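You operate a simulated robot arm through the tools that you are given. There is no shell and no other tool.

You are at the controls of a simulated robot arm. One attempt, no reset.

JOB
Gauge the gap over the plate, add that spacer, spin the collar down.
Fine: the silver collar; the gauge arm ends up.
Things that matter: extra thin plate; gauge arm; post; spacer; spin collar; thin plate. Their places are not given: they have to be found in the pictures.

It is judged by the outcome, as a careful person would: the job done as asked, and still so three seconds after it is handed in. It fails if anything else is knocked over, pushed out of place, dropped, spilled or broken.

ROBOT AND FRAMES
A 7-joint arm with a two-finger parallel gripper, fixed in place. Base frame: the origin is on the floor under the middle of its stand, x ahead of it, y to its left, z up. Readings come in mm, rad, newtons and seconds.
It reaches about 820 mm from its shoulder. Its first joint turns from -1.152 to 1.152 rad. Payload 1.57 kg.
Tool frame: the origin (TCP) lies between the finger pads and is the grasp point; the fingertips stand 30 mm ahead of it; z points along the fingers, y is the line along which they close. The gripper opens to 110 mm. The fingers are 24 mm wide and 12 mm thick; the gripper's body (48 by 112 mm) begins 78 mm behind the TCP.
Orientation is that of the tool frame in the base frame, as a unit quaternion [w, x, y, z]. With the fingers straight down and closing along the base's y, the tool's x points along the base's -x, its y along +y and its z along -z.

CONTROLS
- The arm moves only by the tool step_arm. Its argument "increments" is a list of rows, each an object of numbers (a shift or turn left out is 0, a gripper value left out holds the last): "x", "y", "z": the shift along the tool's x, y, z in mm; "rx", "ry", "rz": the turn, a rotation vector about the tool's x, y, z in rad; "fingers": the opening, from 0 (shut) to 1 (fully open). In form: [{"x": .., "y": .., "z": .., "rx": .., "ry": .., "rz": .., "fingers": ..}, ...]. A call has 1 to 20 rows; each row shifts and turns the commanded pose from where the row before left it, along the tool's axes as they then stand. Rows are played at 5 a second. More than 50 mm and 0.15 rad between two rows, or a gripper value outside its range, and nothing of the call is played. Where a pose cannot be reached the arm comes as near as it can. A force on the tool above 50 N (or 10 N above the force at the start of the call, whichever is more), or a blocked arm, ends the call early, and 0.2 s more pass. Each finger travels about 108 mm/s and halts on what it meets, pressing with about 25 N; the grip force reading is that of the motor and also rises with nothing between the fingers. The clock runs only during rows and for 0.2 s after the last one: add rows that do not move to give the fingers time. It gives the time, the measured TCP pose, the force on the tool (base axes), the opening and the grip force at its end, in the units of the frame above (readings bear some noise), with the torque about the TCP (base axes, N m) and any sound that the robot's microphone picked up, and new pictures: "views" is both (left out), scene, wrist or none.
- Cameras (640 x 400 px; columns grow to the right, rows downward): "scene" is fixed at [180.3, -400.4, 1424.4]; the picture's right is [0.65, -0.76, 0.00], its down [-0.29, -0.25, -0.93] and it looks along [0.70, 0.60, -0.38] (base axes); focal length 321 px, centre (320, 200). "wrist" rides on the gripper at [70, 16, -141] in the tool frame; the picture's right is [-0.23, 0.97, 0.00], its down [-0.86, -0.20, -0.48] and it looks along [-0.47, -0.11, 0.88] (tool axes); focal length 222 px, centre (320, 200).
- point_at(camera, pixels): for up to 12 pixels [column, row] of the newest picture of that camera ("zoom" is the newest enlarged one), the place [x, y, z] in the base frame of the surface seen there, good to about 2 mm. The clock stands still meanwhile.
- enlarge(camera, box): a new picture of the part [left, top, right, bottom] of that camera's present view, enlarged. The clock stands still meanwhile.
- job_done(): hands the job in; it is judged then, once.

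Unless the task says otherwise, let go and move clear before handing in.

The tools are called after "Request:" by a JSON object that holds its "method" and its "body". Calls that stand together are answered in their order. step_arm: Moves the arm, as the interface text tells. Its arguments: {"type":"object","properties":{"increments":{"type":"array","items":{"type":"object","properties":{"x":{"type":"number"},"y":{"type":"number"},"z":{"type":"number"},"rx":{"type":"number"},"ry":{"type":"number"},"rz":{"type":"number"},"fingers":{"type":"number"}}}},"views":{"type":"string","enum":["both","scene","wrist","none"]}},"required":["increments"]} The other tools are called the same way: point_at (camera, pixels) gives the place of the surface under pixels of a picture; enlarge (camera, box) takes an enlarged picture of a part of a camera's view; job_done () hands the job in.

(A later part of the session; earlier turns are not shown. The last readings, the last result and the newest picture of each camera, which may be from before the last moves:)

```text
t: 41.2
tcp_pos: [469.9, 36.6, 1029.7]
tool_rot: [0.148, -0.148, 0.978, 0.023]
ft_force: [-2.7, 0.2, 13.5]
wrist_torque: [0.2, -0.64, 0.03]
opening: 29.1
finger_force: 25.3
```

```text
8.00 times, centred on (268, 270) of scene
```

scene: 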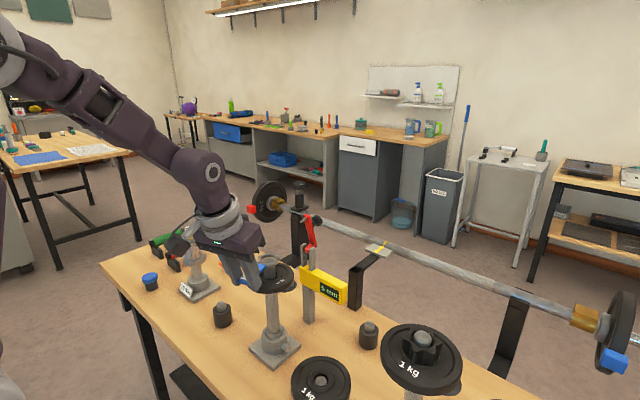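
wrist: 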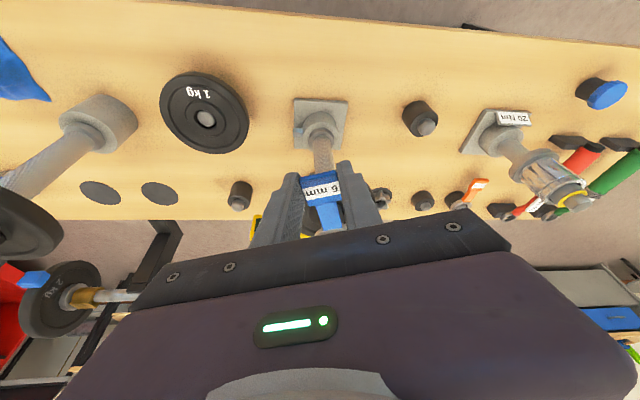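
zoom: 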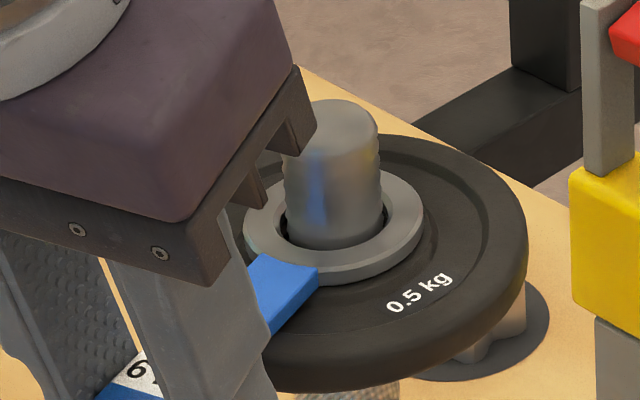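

Touchdown (13.5 N). I'll ease up half a millimetre and open the fingers.

Request:
{"method": "step_arm", "body": {"increments": [{"x": -0.2, "z": -0.6}, {"fingers": 0.35}, {"fingers": 0.5}, {}, {}]}}

Request:
{"method": "enlarge", "body": {"camera": "scene", "box": [240, 245, 296, 295]}}

```text
t: 42.4
tcp_pos: [470.8, 36.0, 1029.4]
tool_rot: [0.147, -0.148, 0.978, 0.023]
ft_force: [0.1, -0.1, -0.1]
wrist_torque: [-0.01, -0.01, 0.01]
opening: 55.1
finger_force: 0.1
```

scene: 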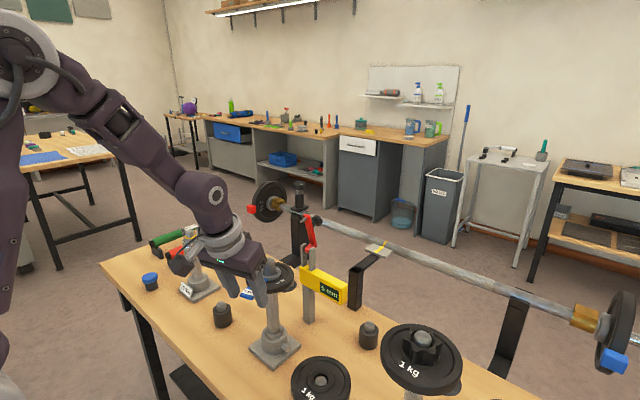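
wrist: 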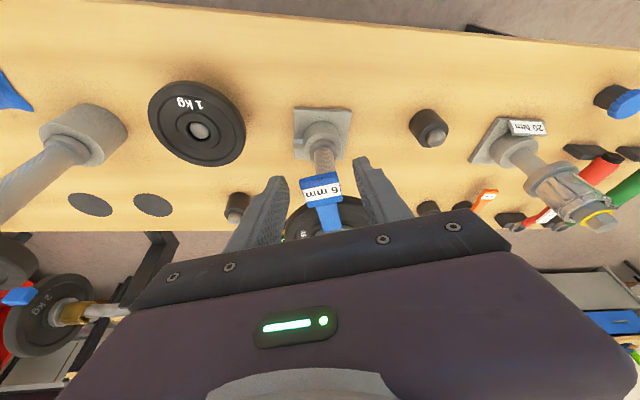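

```text
8.00 times, centred on (268, 270) of scene
```

zoom: 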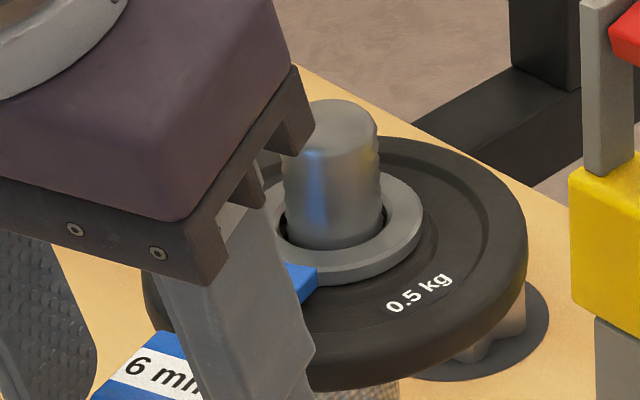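

The spacer sits flat on the plate around the post, and the fingers are clear. Backing off along the finger axis, then checking the spacer.

Request:
{"method": "step_arm", "body": {"increments": [{"z": -15}, {"z": -25}, {"z": -30}, {"z": -30}, {}]}}

Request:
{"method": "enlarge", "body": {"camera": "scene", "box": [230, 245, 310, 305]}}

```text
t: 43.6
tcp_pos: [442.2, 27.2, 1124.2]
tool_rot: [0.148, -0.147, 0.978, 0.022]
ft_force: [0.6, 0.2, 0.2]
wrist_torque: [0.0, -0.03, -0.03]
opening: 54.9
finger_force: 0.1
```

scene: 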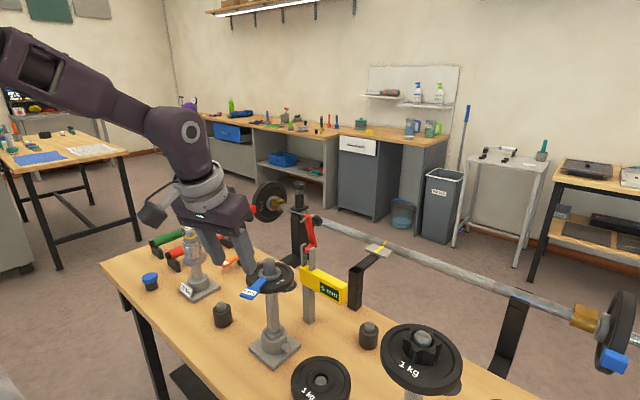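
wrist: 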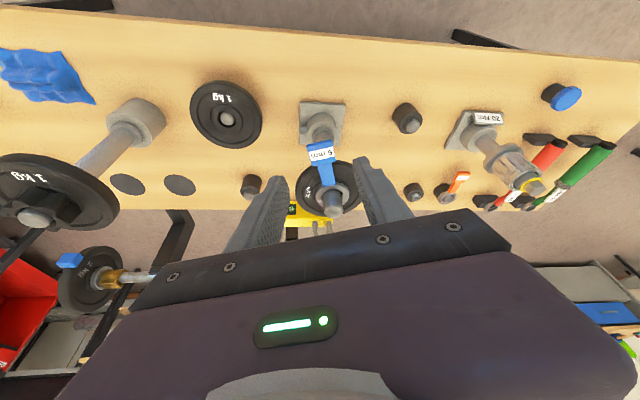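

```text
6.67 times, centred on (270, 275) of scene
```

zoom: 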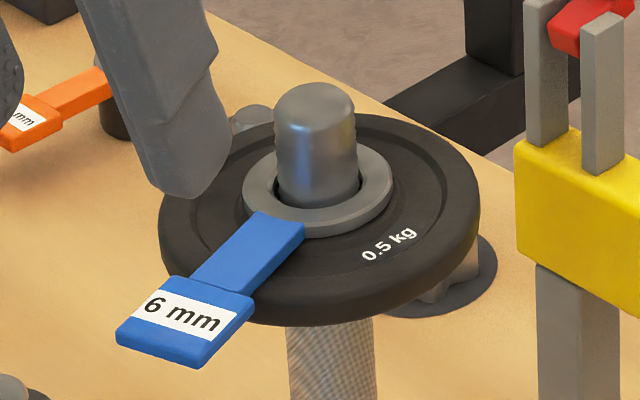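

The blue 6 mm spacer lies flat on the plate. Next is the silver collar at ≈(733,220): I'll tilt to 0.4 rad and travel to a pre-grasp position above it.

Request:
{"method": "step_arm", "body": {"increments": [{"ry": -0.1}, {"x": -22, "y": 28.4, "z": 12.3}, {"x": -22, "y": 28.4, "z": 12.3}, {"x": -22, "y": 28.4, "z": 12.3}, {"x": -22, "y": 28.4, "z": 12.3}, {"x": -22, "y": 28.4, "z": 12.3}, {"x": -11, "y": -6.26, "z": 35.8}, {"x": -11, "y": -6.26, "z": 35.8}, {"x": -11, "y": -6.26, "z": 35.8}, {"x": -11, "y": -6.26, "z": 35.8}, {}]}}

```text
t: 46.0
tcp_pos: [621.4, 206.5, 996.2]
tool_rot: [0.197, -0.145, 0.969, 0.029]
ft_force: [0.0, 0.6, -0.6]
wrist_torque: [0.0, -0.03, -0.01]
opening: 55.2
finger_force: 0.1
```

scene: 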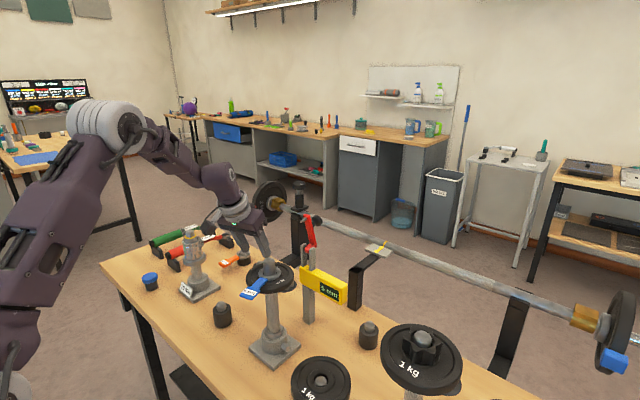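
wrist: 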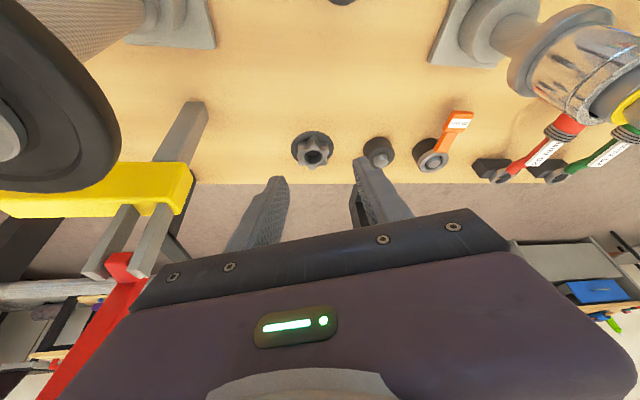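

The collar is visible at wrist (313,150). Zooming to measure it before the final approach.

Request:
{"method": "enlarge", "body": {"camera": "wrist", "box": [280, 120, 350, 180]}}

```text
6.67 times, centred on (315, 150) of wrist
```

zoom: 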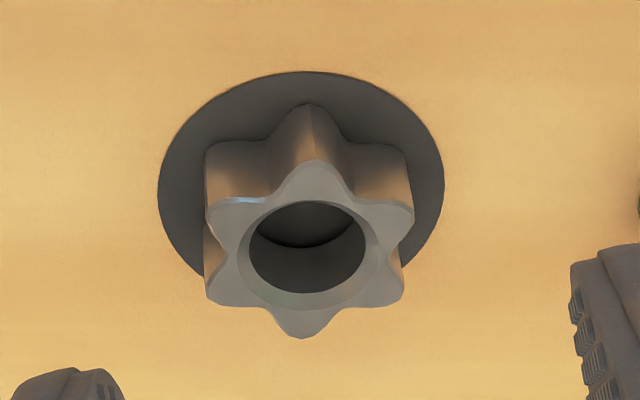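

Request:
{"method": "point_at", "body": {"camera": "zoom", "pixels": [[315, 170], [215, 210], [408, 212], [215, 292], [398, 292], [303, 328], [245, 250], [372, 248], [308, 195], [310, 300], [170, 180], [435, 185]]}}

```text
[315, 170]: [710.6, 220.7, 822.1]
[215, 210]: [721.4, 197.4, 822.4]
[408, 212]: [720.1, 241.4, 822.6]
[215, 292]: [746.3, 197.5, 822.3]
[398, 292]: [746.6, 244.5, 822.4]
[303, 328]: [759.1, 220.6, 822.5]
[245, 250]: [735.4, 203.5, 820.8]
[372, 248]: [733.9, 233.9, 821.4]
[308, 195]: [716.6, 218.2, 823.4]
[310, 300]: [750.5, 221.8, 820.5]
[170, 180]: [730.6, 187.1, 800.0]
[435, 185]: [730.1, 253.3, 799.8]
```

Collar centre ≈(734,220.4), top z≈822, lobes at 0°, ±60° … So a hand yaw of 0 grips it squarely. I'll un-yaw to 0 (keeping the 0.4 tilt) and move to the pre-grasp point.

Request:
{"method": "step_arm", "body": {"increments": [{"rx": 0.0389, "rz": 0.0921, "fingers": 0.65}, {"rx": 0.0389, "rz": 0.0921}, {"rx": 0.0389, "rz": 0.0921}, {"x": -11.5, "y": 4.6, "z": 36}, {"x": -11.5, "y": 4.6, "z": 36}, {"x": -11.5, "y": 4.6, "z": 36}, {}]}}

```text
t: 47.6
tcp_pos: [693.4, 219.3, 912.3]
tool_rot: [0.198, 0.0, 0.98, 0.0]
ft_force: [-0.2, -0.2, 0.4]
wrist_torque: [0.02, -0.01, -0.01]
opening: 71.8
finger_force: 0.0
```

scene: 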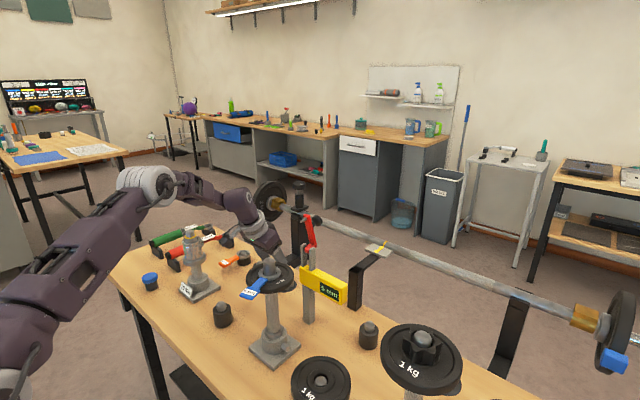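
wrist: 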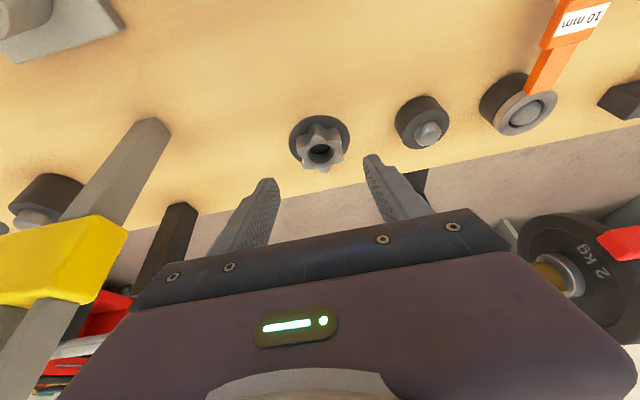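

The collar is straight ahead between the fingers. Final descent to TCP ≈(726.5,220.4,836.3).

Request:
{"method": "step_arm", "body": {"increments": [{"y": 0.6, "x": -0.4, "z": 30}, {"y": 0.5, "x": -0.5, "z": 30}, {"z": 14}, {"z": 8}, {}]}}

Request:
{"method": "enlarge", "body": {"camera": "wrist", "box": [230, 130, 430, 250]}}

Request:
{"method": "enlarge", "body": {"camera": "scene", "box": [220, 220, 330, 310]}}

```text
t: 48.8
tcp_pos: [727.1, 219.7, 836.3]
tool_rot: [0.198, 0.0, 0.98, 0.0]
ft_force: [0.1, -0.5, 0.7]
wrist_torque: [0.01, 0.01, 0.0]
opening: 71.6
finger_force: 0.0
```

scene: 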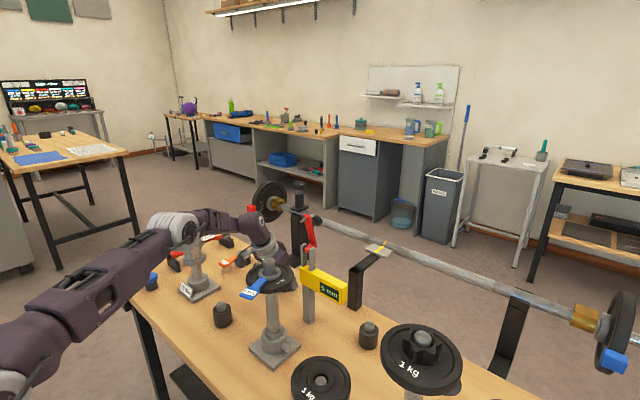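
wrist: 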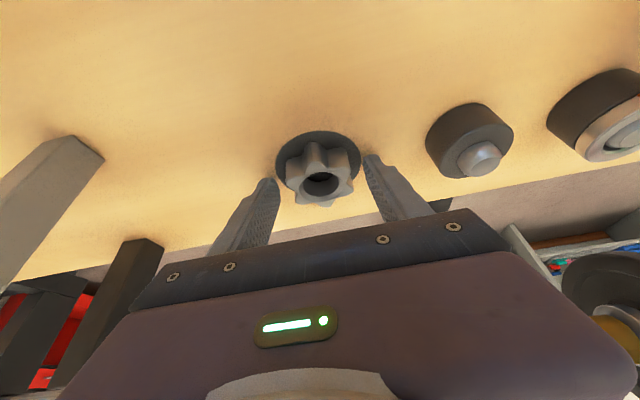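

```text
3.20 times, centred on (330, 190) of wrist
```

zoom: 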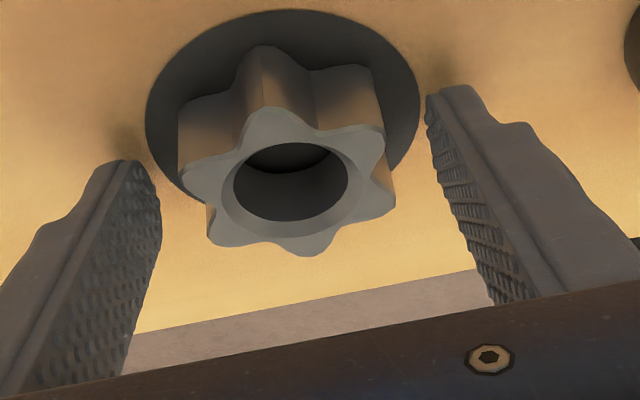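

```text
4.44 times, centred on (275, 265) of scene
```

zoom: 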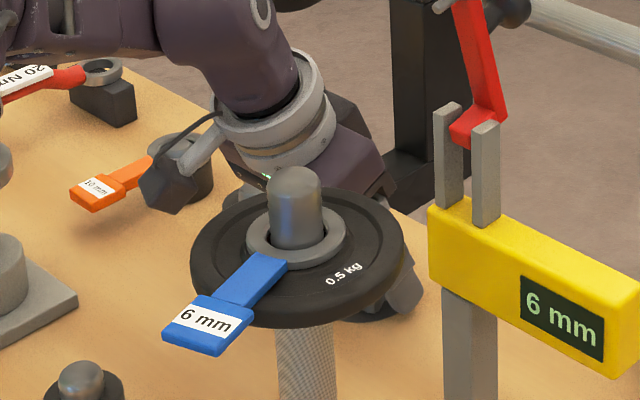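

Collar lies centred between the fingers. Closing gently.

Request:
{"method": "step_arm", "body": {"increments": [{"fingers": 0.52}, {"fingers": 0.46}, {"fingers": 0.42}, {"fingers": 0.38}, {"fingers": 0.3}, {}], "views": "wrist"}}

Request:
{"method": "enlarge", "body": {"camera": "wrist", "box": [230, 130, 430, 250]}}

```text
t: 50.2
tcp_pos: [726.7, 219.5, 835.0]
tool_rot: [0.199, -0.001, 0.98, 0.001]
ft_force: [0.1, 1.3, 0.3]
wrist_torque: [0.02, 0.03, 0.03]
opening: 48.1
finger_force: 24.9
```

wrist: 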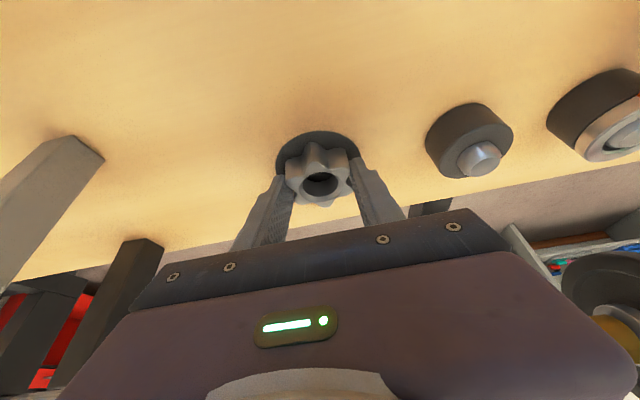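

```text
3.20 times, centred on (330, 190) of wrist
```

zoom: 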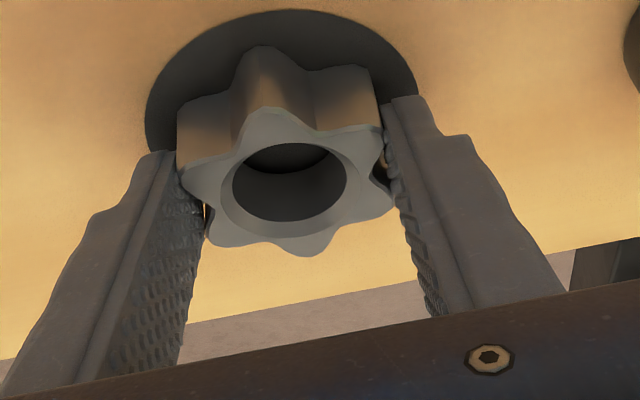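

Gripped at 48 mm. Lifting straight up slowly to check the hold.

Request:
{"method": "step_arm", "body": {"increments": [{"x": -1.9, "z": -4.6}, {"x": -3.9, "z": -9.2}, {"x": -7.8, "z": -18.4}, {}]}}

Request:
{"method": "enlarge", "body": {"camera": "wrist", "box": [230, 130, 430, 250]}}

```text
t: 51.2
tcp_pos: [726.6, 219.9, 872.1]
tool_rot: [0.199, 0.0, 0.98, 0.001]
ft_force: [0.1, 0.1, -1.6]
wrist_torque: [0.0, 0.02, 0.02]
opening: 48.4
finger_force: 25.1
```

scene: 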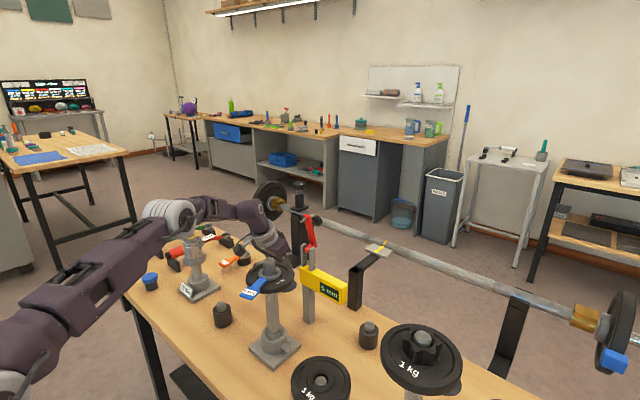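
wrist: 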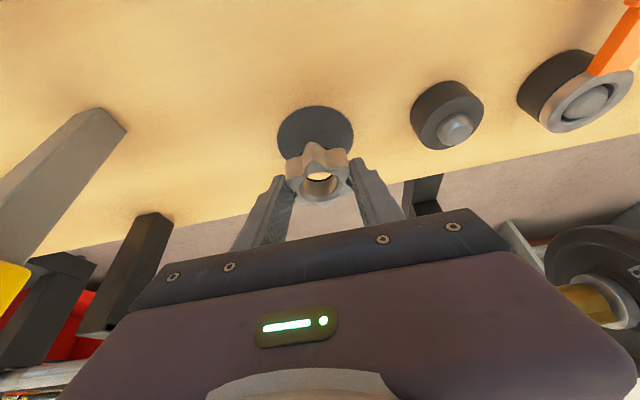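

```text
3.20 times, centred on (330, 190) of wrist
```

zoom: 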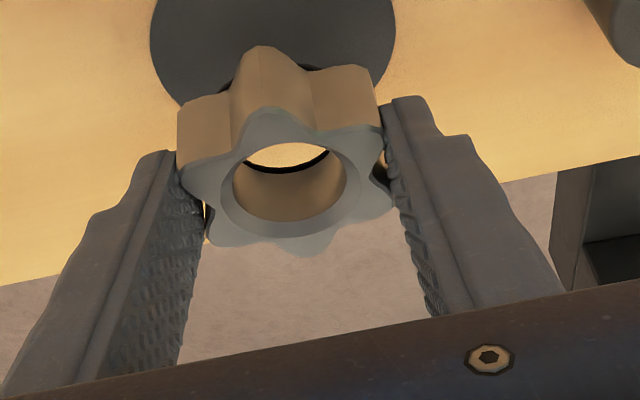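

Collar lifted and steady. Measuring its rim to get its centre and tilt relative to the TCP.

Request:
{"method": "enlarge", "body": {"camera": "wrist", "box": [280, 140, 360, 210]}}

```text
5.71 times, centred on (320, 175) of wrist
```

zoom: 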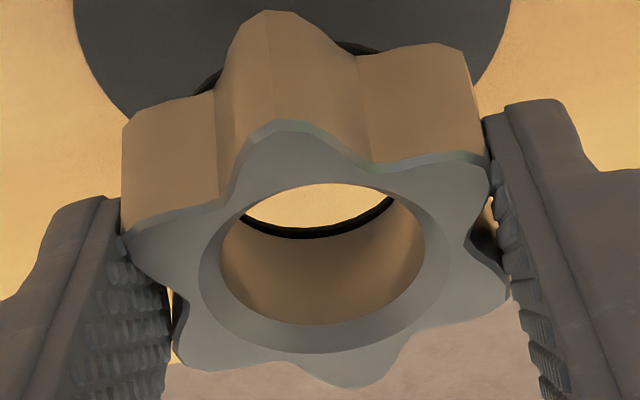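

Request:
{"method": "point_at", "body": {"camera": "zoom", "pixels": [[282, 135], [140, 240], [475, 170], [190, 350], [495, 290], [345, 375], [245, 210], [410, 205], [300, 335], [370, 335], [200, 290], [440, 245]]}}

```text
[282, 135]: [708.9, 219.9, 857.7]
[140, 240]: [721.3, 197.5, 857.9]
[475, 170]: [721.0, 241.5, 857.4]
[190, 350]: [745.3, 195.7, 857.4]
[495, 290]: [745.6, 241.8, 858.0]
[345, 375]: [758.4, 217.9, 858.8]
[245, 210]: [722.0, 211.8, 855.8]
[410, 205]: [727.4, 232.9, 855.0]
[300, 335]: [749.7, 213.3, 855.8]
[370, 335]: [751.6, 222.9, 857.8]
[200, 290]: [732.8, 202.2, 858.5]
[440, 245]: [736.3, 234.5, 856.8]
```

The collar is level, centre (733.4,219.1), i.e. offset (+6.8,−0.8) from the TCP, bottom ≈37 mm below it. Raising and carrying it toward the post.

Request:
{"method": "step_arm", "body": {"increments": [{"x": 3.64, "y": -2.5, "z": -32}, {"x": 3.64, "y": -2.5, "z": -32}, {"x": 3.64, "y": -2.5, "z": -32}, {"x": 3.64, "y": -2.5, "z": -32}, {"x": 3.64, "y": -2.5, "z": -32}, {"x": 3.64, "y": -2.5, "z": -32}, {"x": 3.64, "y": -2.5, "z": -32}, {"x": 3.64, "y": -2.5, "z": -32}, {}]}}

```text
t: 53.2
tcp_pos: [601.1, 199.8, 1094.2]
tool_rot: [0.199, 0.0, 0.98, 0.0]
ft_force: [-1.2, -0.4, -1.6]
wrist_torque: [-0.01, 0.02, -0.01]
opening: 48.3
finger_force: 25.1
```

scene: 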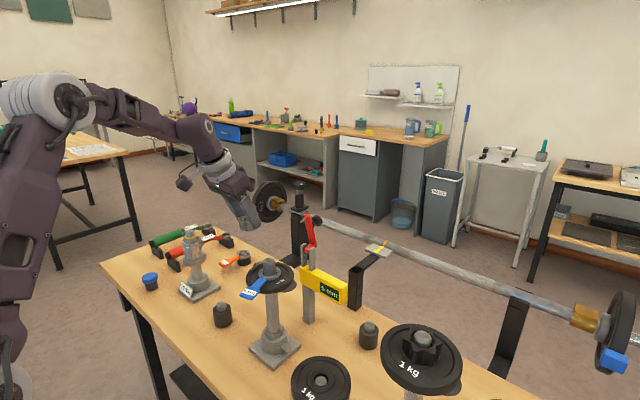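
wrist: 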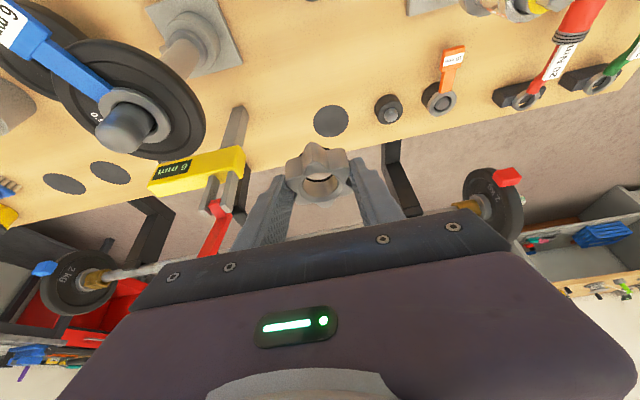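

Now horizontally over to the post (collar bottom at ≈1060, above the post top 1050).

Request:
{"method": "step_arm", "body": {"increments": [{"x": 10.46, "y": -27.94, "z": -5.1}, {"x": 10.46, "y": -27.94, "z": -5.1}, {"x": 10.46, "y": -27.94, "z": -5.1}, {"x": 10.46, "y": -27.94, "z": -5.1}, {"x": 10.46, "y": -27.94, "z": -5.1}, {}]}}

Request:
{"method": "enlarge", "body": {"camera": "wrist", "box": [260, 120, 380, 220]}}

Request:
{"method": "enlarge", "body": {"camera": "scene", "box": [240, 225, 310, 290]}}

```text
t: 54.6
tcp_pos: [541.1, 59.6, 1098.2]
tool_rot: [0.198, 0.001, 0.98, 0.0]
ft_force: [0.1, -0.3, -2.2]
wrist_torque: [0.03, 0.03, -0.01]
opening: 48.1
finger_force: 25.2
```

scene: 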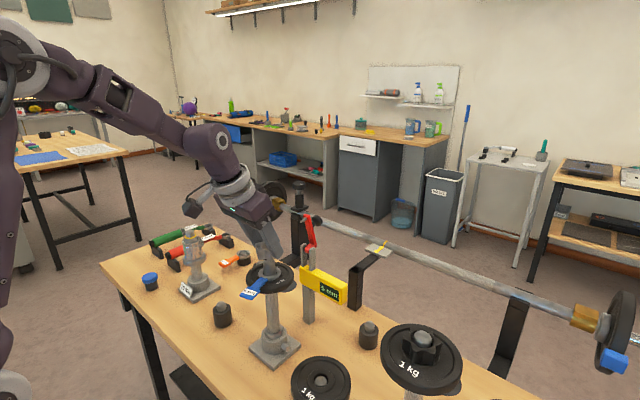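
wrist: 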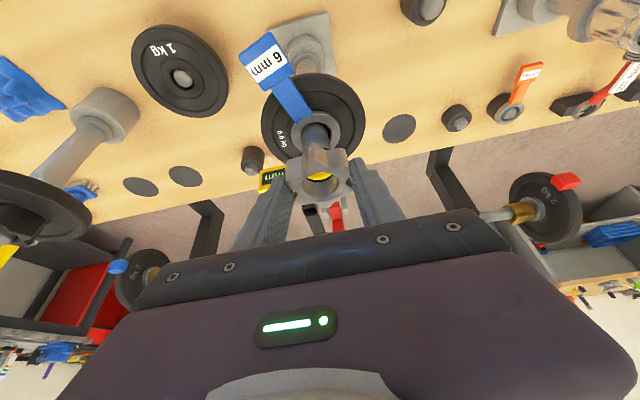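

```text
4.00 times, centred on (320, 170) of wrist
```

zoom: 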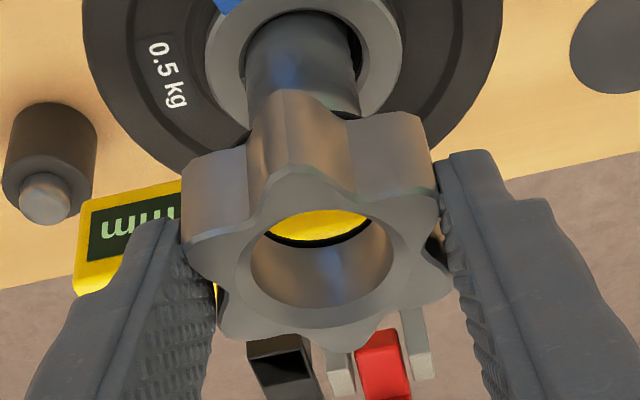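

```text
6.15 times, centred on (275, 258) of scene
```

zoom: 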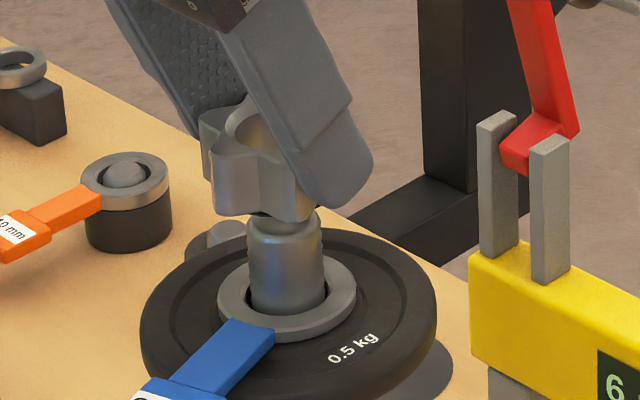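

Request:
{"method": "point_at", "body": {"camera": "wrist", "pixels": [[312, 164.5], [289.5, 180], [346, 171.5], [298.5, 200], [350, 190], [326, 203.5], [308, 132], [315, 128], [322, 130], [302, 135], [328, 133], [315, 140]]}}

Request:
{"method": "point_at", "body": {"camera": "zoom", "pixels": [[255, 260], [285, 260], [315, 260], [255, 290], [288, 290], [318, 290], [240, 310], [340, 290], [288, 335], [225, 290], [350, 280], [210, 130]]}}

```text
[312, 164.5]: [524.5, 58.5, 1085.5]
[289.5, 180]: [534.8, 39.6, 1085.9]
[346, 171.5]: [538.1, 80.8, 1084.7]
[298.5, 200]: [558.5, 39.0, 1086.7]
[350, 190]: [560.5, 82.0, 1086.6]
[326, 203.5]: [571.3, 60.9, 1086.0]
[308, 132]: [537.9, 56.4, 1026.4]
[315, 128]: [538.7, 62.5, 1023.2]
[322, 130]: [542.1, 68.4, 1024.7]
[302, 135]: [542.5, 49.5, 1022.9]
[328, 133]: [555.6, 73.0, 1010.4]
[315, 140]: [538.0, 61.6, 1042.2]
```

```text
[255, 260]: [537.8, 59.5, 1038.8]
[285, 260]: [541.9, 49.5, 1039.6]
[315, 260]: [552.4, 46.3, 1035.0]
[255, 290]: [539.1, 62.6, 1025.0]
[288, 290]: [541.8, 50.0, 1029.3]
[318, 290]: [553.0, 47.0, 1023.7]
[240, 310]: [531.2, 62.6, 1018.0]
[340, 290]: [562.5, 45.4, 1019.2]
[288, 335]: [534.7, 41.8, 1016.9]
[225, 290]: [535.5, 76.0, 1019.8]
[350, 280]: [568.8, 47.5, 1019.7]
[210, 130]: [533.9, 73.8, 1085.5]
```

Collar centre ≈(548,60) vs post ≈(550.3,59): shift (+2.3,−0.9), then lower gently towards the post's rounded top.

Request:
{"method": "step_arm", "body": {"increments": [{"x": -2.1, "y": -0.9, "z": 0.9}, {"x": 1.95, "z": 4.6}, {"x": 1.95, "z": 4.6}, {"x": 0.8, "z": 1.84}, {}], "views": "wrist"}}

Request:
{"method": "enlarge", "body": {"camera": "wrist", "box": [260, 120, 380, 220]}}

Request:
{"method": "enlarge", "body": {"camera": "scene", "box": [240, 225, 310, 290]}}

```text
t: 55.8
tcp_pos: [544.3, 58.9, 1086.2]
tool_rot: [0.198, 0.0, 0.98, 0.001]
ft_force: [-0.3, -0.2, -1.5]
wrist_torque: [0.01, 0.06, -0.02]
opening: 48.6
finger_force: 25.4
```

wrist: 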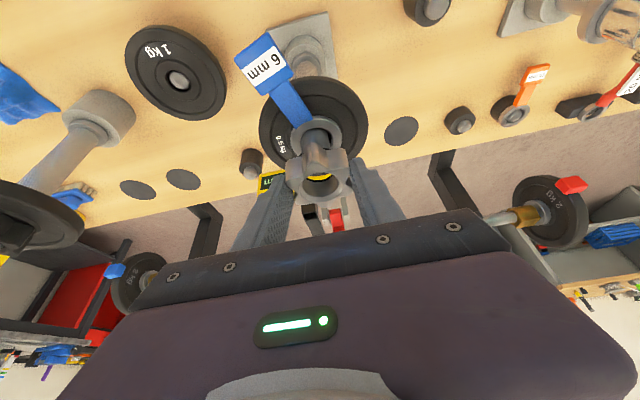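

```text
4.00 times, centred on (320, 170) of wrist
```

zoom: 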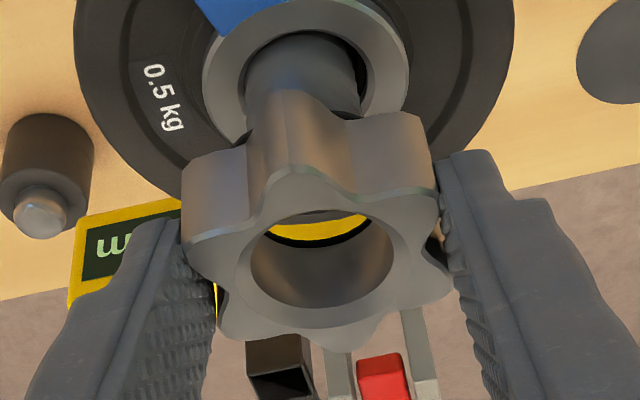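

```text
6.15 times, centred on (275, 258) of scene
```

zoom: 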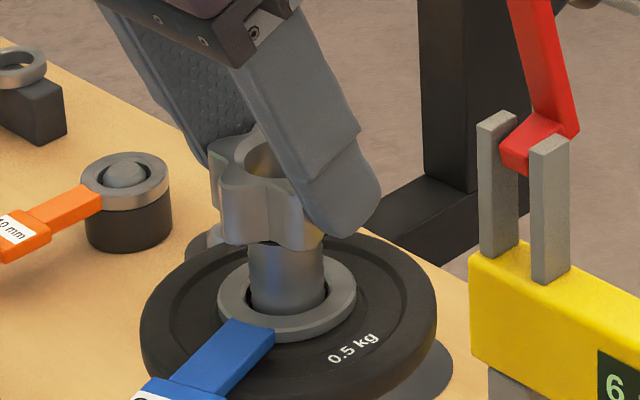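

Collar bottom is now right at the post's top. Lowering in 2 mm steps and watching the forces.

Request:
{"method": "step_arm", "body": {"increments": [{"x": 0.78, "z": 1.84}, {"x": 0.78, "z": 1.84}, {}], "views": "none"}}

Request:
{"method": "enlarge", "body": {"camera": "wrist", "box": [270, 130, 370, 220]}}

```text
t: 56.6
tcp_pos: [545.0, 58.8, 1081.6]
tool_rot: [0.199, -0.001, 0.98, 0.001]
ft_force: [-1.2, 0.8, -2.4]
wrist_torque: [0.0, 0.03, 0.02]
opening: 48.3
finger_force: 24.9
```

```text
4.44 times, centred on (320, 175) of wrist
```

zoom: 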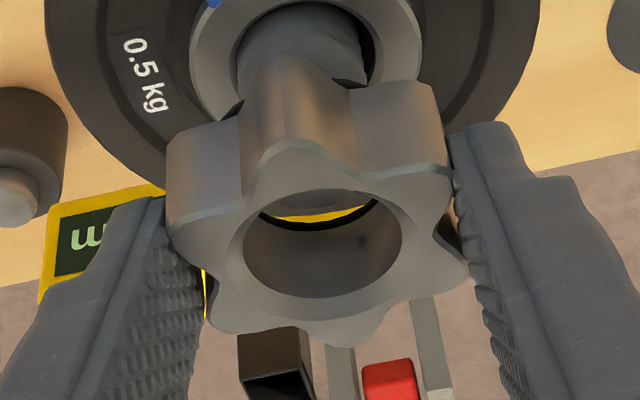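

Request:
{"method": "point_at", "body": {"camera": "zoom", "pixels": [[285, 150], [178, 222], [438, 175], [222, 322], [460, 255], [335, 338], [300, 40], [250, 60], [350, 55], [275, 30], [325, 30], [345, 75]]}}

```text
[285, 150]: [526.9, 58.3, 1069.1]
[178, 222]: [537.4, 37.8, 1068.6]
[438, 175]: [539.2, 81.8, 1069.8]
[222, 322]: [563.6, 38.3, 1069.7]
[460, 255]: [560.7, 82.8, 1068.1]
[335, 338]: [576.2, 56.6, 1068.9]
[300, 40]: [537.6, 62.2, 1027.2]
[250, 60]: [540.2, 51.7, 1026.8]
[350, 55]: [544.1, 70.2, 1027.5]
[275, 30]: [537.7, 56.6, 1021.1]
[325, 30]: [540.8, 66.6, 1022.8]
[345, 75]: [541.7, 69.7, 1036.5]
```

Collar centre now ≈(550.7,59.3), matching the post (550.3,59). Continuing down.

Request:
{"method": "step_arm", "body": {"increments": [{"x": 0.78, "z": 1.84}, {"x": 0.78, "z": 1.84}, {}], "views": "none"}}

Request:
{"method": "enlarge", "body": {"camera": "scene", "box": [240, 230, 310, 295]}}

```text
t: 57.4
tcp_pos: [543.2, 59.3, 1078.6]
tool_rot: [0.2, 0.0, 0.98, 0.0]
ft_force: [-8.6, 2.2, 17.2]
wrist_torque: [0.03, 0.37, 0.0]
opening: 48.0
finger_force: 24.9
```

```text
6.15 times, centred on (275, 262) of scene
```

zoom: 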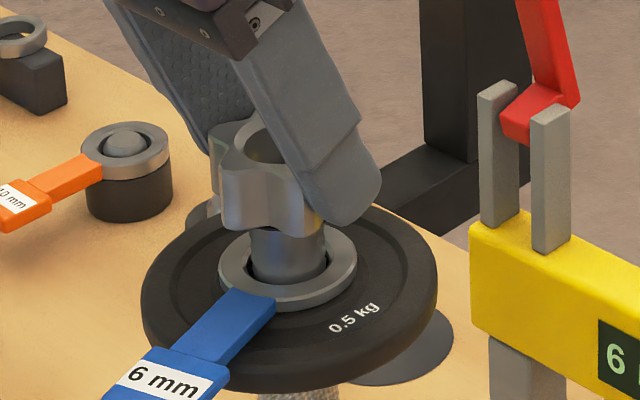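

Contact: Fz 17 N with Fx −8.6 N suggests the collar is slightly too far in +x. I'll back up 2 mm, shift −1 mm in x and try again.

Request:
{"method": "step_arm", "body": {"increments": [{"x": -0.78, "z": -1.84}, {"x": 0.92, "z": -0.39}, {"x": 0.39, "z": 0.92}, {"x": 0.39, "z": 0.92}, {}], "views": "none"}}

```text
t: 58.6
tcp_pos: [542.9, 58.6, 1079.3]
tool_rot: [0.199, 0.0, 0.98, 0.0]
ft_force: [-0.1, -0.2, -2.5]
wrist_torque: [0.0, 0.02, 0.03]
opening: 48.2
finger_force: 25.0
```

No contact now at about the same height. Continuing down 1 mm at a time.

Request:
{"method": "step_arm", "body": {"increments": [{"x": 0.39, "z": 0.92}, {"x": 0.39, "z": 0.92}, {}], "views": "none"}}

```text
t: 59.4
tcp_pos: [543.9, 58.5, 1076.5]
tool_rot: [0.199, 0.0, 0.98, 0.0]
ft_force: [-1.8, 1.9, -1.9]
wrist_torque: [0.07, 0.08, -0.01]
opening: 48.4
finger_force: 25.0
```

Request:
{"method": "step_arm", "body": {"increments": [{"x": 0.39, "z": 0.92}, {"x": 0.39, "z": 0.92}, {}], "views": "none"}}

Request:
{"method": "enlarge", "body": {"camera": "scene", "box": [240, 230, 310, 295]}}

```text
t: 60.2
tcp_pos: [543.1, 59.3, 1073.5]
tool_rot: [0.198, 0.0, 0.98, 0.0]
ft_force: [-2.5, 1.7, -2.0]
wrist_torque: [0.03, 0.07, -0.03]
opening: 48.0
finger_force: 24.5
```

```text
6.15 times, centred on (275, 262) of scene
```

zoom: 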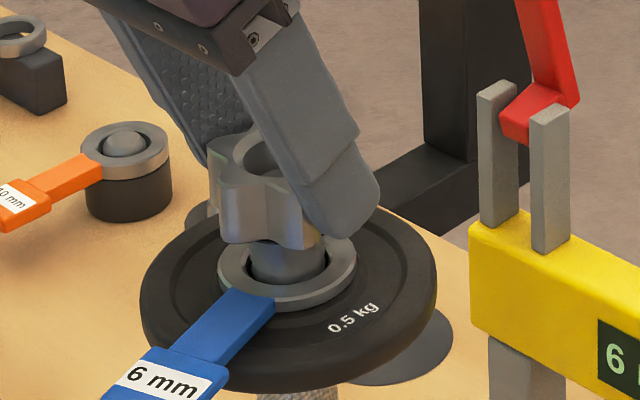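

The collar slides on with only small side forces (bottom ≈1038). Continuing down to find the thread or the spacer.

Request:
{"method": "step_arm", "body": {"increments": [{"x": 0.58, "z": 1.46}, {"x": 0.58, "z": 1.46}, {"x": 0.58, "z": 1.46}, {}], "views": "none"}}

Request:
{"method": "enlarge", "body": {"camera": "scene", "box": [240, 230, 310, 295]}}

```text
t: 61.2
tcp_pos: [542.9, 59.2, 1069.5]
tool_rot: [0.198, 0.0, 0.98, -0.001]
ft_force: [-4.0, 1.2, -0.4]
wrist_torque: [0.02, 0.07, 0.0]
opening: 48.4
finger_force: 25.2
```

```text
6.15 times, centred on (275, 262) of scene
```

zoom: 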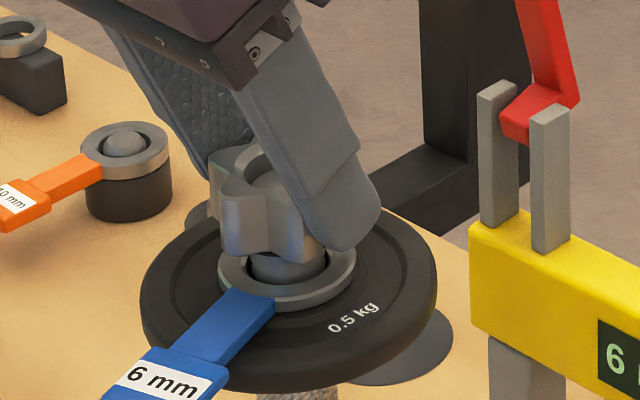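

Small −x force again, so I'll shift −0.6 mm in x and keep lowering.

Request:
{"method": "step_arm", "body": {"increments": [{"x": 0.55, "z": -0.23}, {"x": 0.58, "z": 1.46}, {"x": 0.58, "z": 1.46}, {"x": 0.58, "z": 1.46}, {}], "views": "none"}}

Request:
{"method": "enlarge", "body": {"camera": "scene", "box": [240, 230, 310, 295]}}

```text
t: 62.4
tcp_pos: [542.5, 59.9, 1064.9]
tool_rot: [0.199, 0.0, 0.98, 0.0]
ft_force: [0.6, 1.3, -2.3]
wrist_torque: [0.04, 0.01, 0.0]
opening: 48.0
finger_force: 24.9
```

```text
6.15 times, centred on (275, 262) of scene
```

zoom: 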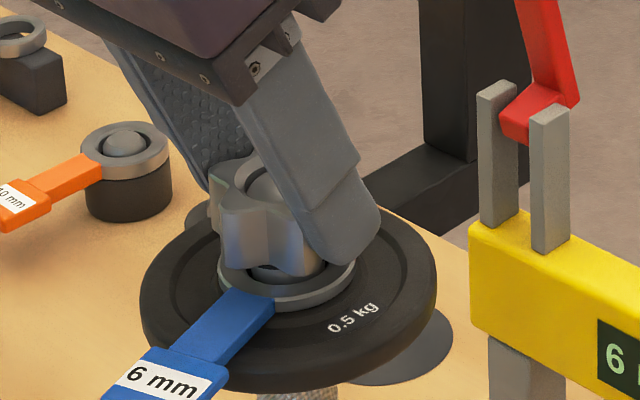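

Still free. Continuing down toward the spacer (~10 mm).

Request:
{"method": "step_arm", "body": {"increments": [{"x": 0.78, "z": 1.84}, {"x": 0.78, "z": 1.84}, {"x": 0.78, "z": 1.84}, {}], "views": "none"}}

Request:
{"method": "enlarge", "body": {"camera": "scene", "box": [240, 230, 310, 295]}}

```text
t: 63.4
tcp_pos: [542.9, 60.6, 1059.2]
tool_rot: [0.2, 0.0, 0.98, 0.001]
ft_force: [-8.6, 3.5, 19.6]
wrist_torque: [0.04, -0.06, -0.01]
opening: 48.4
finger_force: 25.5
```

```text
6.15 times, centred on (275, 262) of scene
```

zoom: 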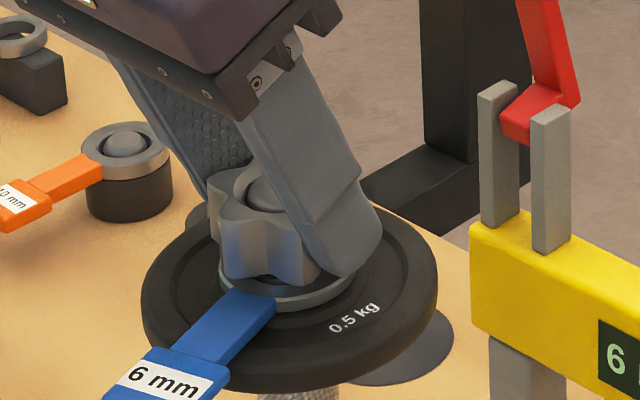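

Contact at TCP z≈1059 (Fz ≈20 N). I'll zoom closely to see whether the collar touches the spacer or is held by the thread above it.

Request:
{"method": "enlarge", "body": {"camera": "scene", "box": [255, 254, 290, 284]}}

Request:
{"method": "point_at", "body": {"camera": "zoom", "pixels": [[200, 340], [250, 340], [300, 330], [250, 280], [210, 300], [300, 300], [350, 330], [300, 365], [220, 250], [330, 360], [180, 330], [280, 230]]}}

```text
13.33 times, centred on (272, 269) of scene
```

zoom: 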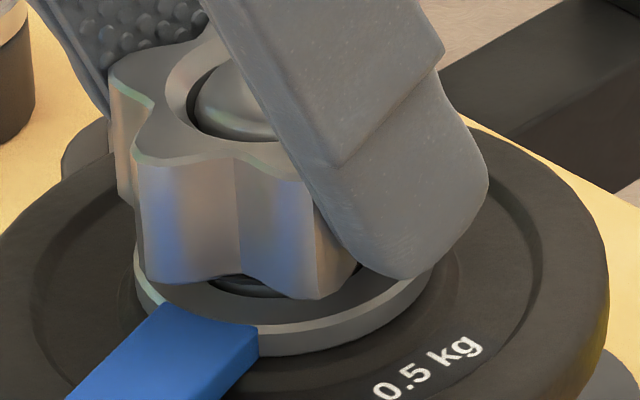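

```text
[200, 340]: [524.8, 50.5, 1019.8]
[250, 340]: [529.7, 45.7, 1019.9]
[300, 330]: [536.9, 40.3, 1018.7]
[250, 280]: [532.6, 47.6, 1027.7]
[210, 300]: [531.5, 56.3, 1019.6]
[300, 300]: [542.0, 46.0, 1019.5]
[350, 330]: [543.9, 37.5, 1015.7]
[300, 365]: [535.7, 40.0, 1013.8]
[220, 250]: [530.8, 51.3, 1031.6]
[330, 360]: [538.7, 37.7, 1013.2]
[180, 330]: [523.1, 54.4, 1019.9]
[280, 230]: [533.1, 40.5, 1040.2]
```

The collar's bottom is ≈1026 while the spacer top is ≈1019.7, so it has stopped about 6 mm above — apparently at the thread. I'll release it here, then re-grasp with a vertical tool to spin it.

Request:
{"method": "step_arm", "body": {"increments": [{"x": -0.3, "z": -0.7}, {"fingers": 0.5}, {"fingers": 0.62}, {}, {}], "views": "wrist"}}

Request:
{"method": "enlarge", "body": {"camera": "scene", "box": [255, 254, 290, 284]}}

```text
t: 64.6
tcp_pos: [541.9, 59.7, 1059.2]
tool_rot: [0.198, -0.001, 0.98, 0.0]
ft_force: [0.0, -0.1, 0.2]
wrist_torque: [0.01, 0.02, 0.0]
opening: 68.1
finger_force: 0.1
```

wrist: 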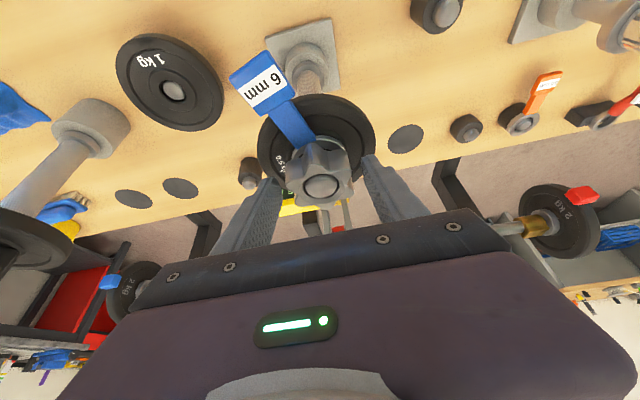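

```text
13.33 times, centred on (272, 269) of scene
```

zoom: 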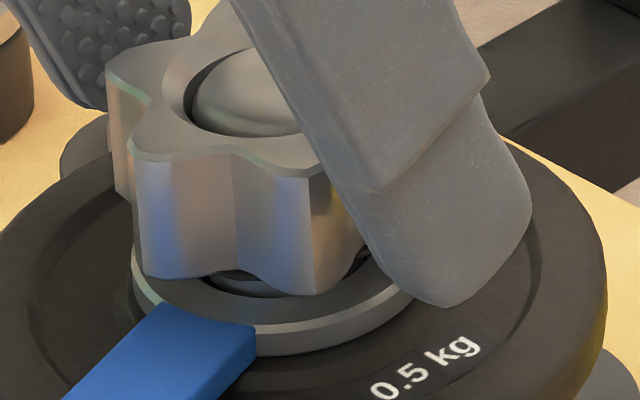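

The thread holds the collar. Now I'll back off, return the tool to vertical and centre it over the post.

Request:
{"method": "step_arm", "body": {"increments": [{"z": -20}, {"z": -25}, {"z": -25}, {"ry": 0.1}, {"ry": 0.1}, {"ry": 0.1}, {"ry": 0.1}, {}]}}

Request:
{"method": "enlarge", "body": {"camera": "wrist", "box": [260, 120, 400, 230]}}

```text
t: 66.4
tcp_pos: [514.2, 59.8, 1122.4]
tool_rot: [-0.001, 0.0, 1.0, 0.0]
ft_force: [1.0, -0.4, 0.5]
wrist_torque: [-0.01, 0.0, 0.02]
opening: 68.1
finger_force: 0.0
```

scene: 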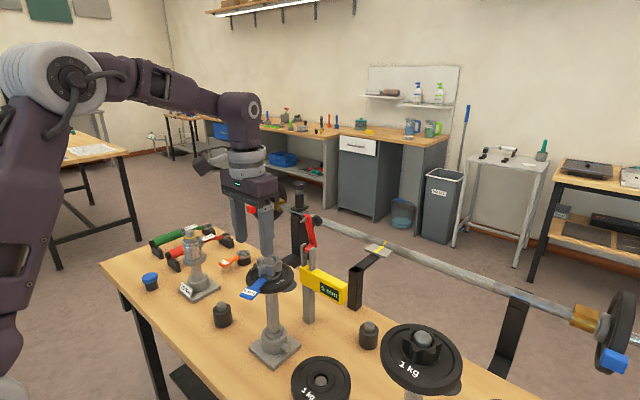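
wrist: 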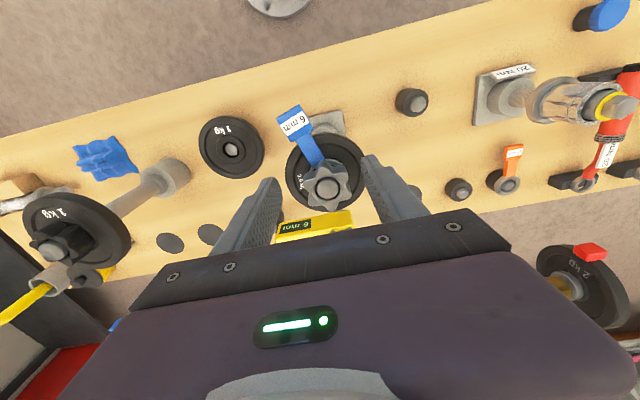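

```text
3.64 times, centred on (330, 175) of wrist
```

zoom: 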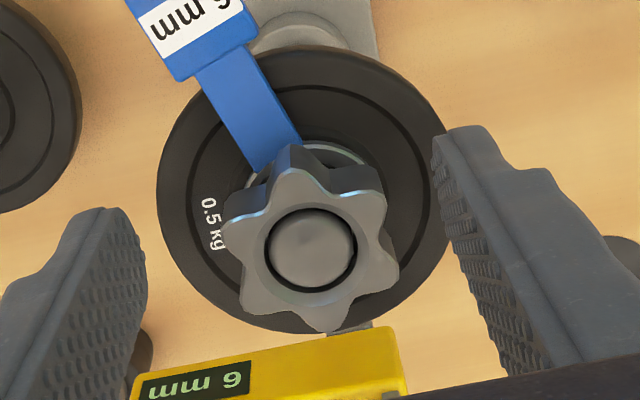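

The collar sits on the post. Measuring the lobe tips and centre to align the vertical grasp.

Request:
{"method": "point_at", "body": {"camera": "zoom", "pixels": [[292, 178], [232, 226], [375, 200], [392, 268], [330, 322], [250, 306], [310, 245], [285, 245], [335, 245], [310, 222], [310, 275], [275, 30]]}}

```text
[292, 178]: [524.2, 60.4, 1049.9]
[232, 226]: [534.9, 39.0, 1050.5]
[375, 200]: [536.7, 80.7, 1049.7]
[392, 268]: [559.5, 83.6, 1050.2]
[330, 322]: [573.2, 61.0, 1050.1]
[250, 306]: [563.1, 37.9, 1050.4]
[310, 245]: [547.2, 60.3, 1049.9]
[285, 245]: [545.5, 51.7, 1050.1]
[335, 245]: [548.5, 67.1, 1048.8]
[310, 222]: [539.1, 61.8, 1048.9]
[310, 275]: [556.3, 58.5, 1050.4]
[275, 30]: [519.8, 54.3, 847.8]
```

Collar centre (548.6,60.4), top z≈1050, lobes at exact 60° multiples. I'll centre above it and turn the hand 60° counter-clockwise in preparation for a clockwise spin.

Request:
{"method": "step_arm", "body": {"increments": [{"x": -17.2, "y": 0.3}, {"x": -17.2, "y": 0.3}, {"rz": -0.1496}, {"rz": -0.1496}, {"rz": -0.1496}, {"rz": -0.1496}, {"rz": -0.1496}, {"rz": -0.1496}, {"rz": -0.1496}, {}]}}

```text
t: 68.6
tcp_pos: [550.5, 60.0, 1124.1]
tool_rot: [0.0, -0.501, 0.866, 0.0]
ft_force: [0.8, 0.2, -0.4]
wrist_torque: [0.03, -0.01, 0.01]
opening: 68.1
finger_force: 0.0
```

scene: 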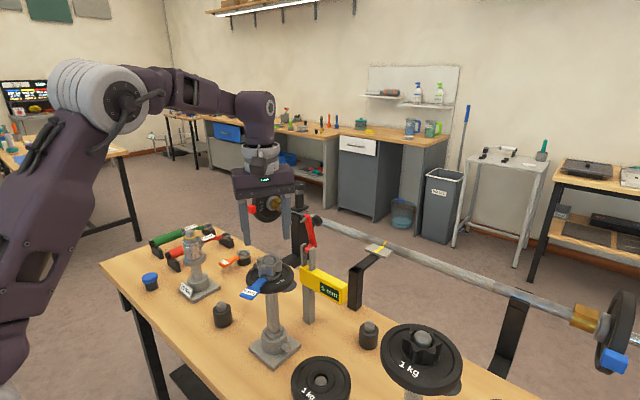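
wrist: 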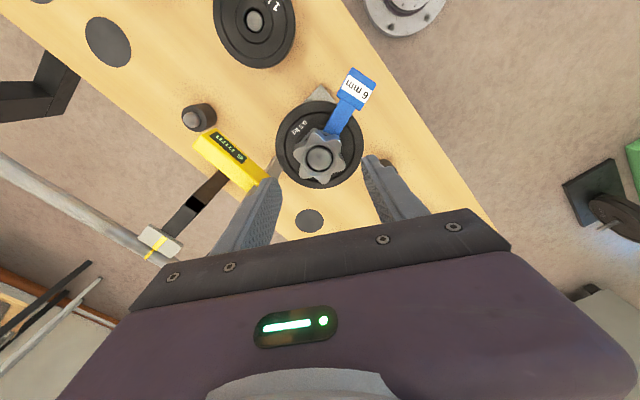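

Hand is turned 60° CCW cleanly. Descending so the fingertips stop at z≈1023, just above the spacer, around the collar.

Request:
{"method": "step_arm", "body": {"increments": [{"x": 0.5, "y": 0.87, "z": 25}, {"z": 25}, {"z": 15}, {"z": 6}, {}]}}

Request:
{"method": "enlarge", "body": {"camera": "wrist", "box": [240, 110, 400, 240]}}

```text
t: 69.8
tcp_pos: [548.5, 60.5, 1052.1]
tool_rot: [0.0, -0.5, 0.866, -0.001]
ft_force: [-0.2, 0.9, 0.2]
wrist_torque: [-0.01, -0.02, 0.0]
opening: 68.3
finger_force: 0.0
```

scene: 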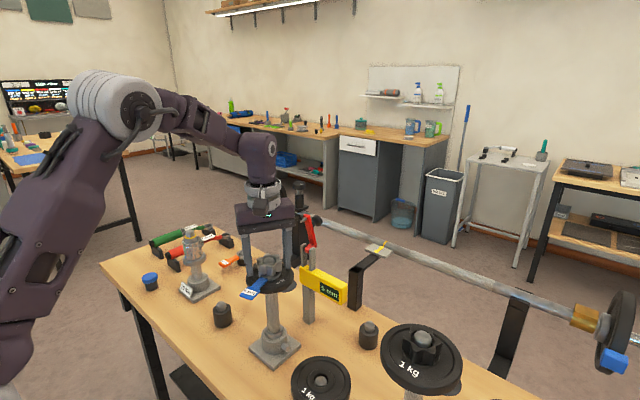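
wrist: 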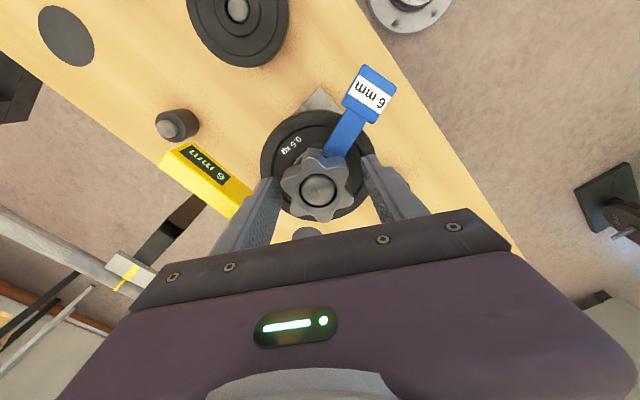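

```text
3.08 times, centred on (320, 175) of wrist
```

zoom: 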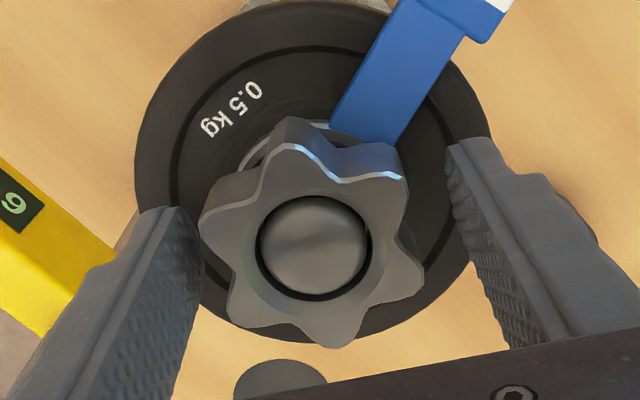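

The collar is centred between the fingers. Closing on it.

Request:
{"method": "step_arm", "body": {"increments": [{"fingers": 0.5}, {"fingers": 0.43}, {"fingers": 0.38}, {"fingers": 0.3}, {}], "views": "none"}}

Request:
{"method": "enlarge", "body": {"camera": "wrist", "box": [240, 110, 400, 240]}}

```text
t: 71.0
tcp_pos: [548.8, 60.0, 1052.7]
tool_rot: [-0.001, -0.501, 0.866, -0.001]
ft_force: [9.4, -4.5, 0.4]
wrist_torque: [-0.1, -0.17, -0.01]
opening: 48.1
finger_force: 24.9
```

```text
3.08 times, centred on (320, 175) of wrist
```

zoom: 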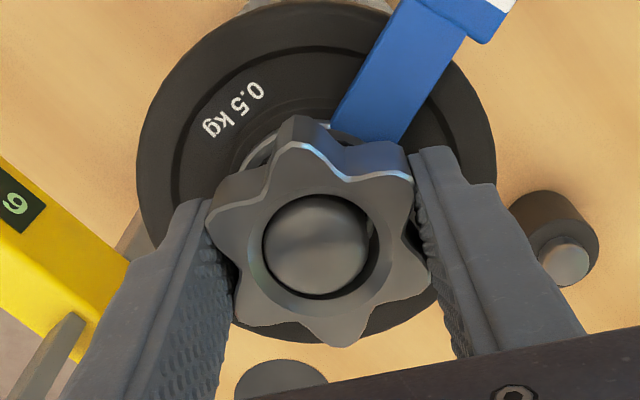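

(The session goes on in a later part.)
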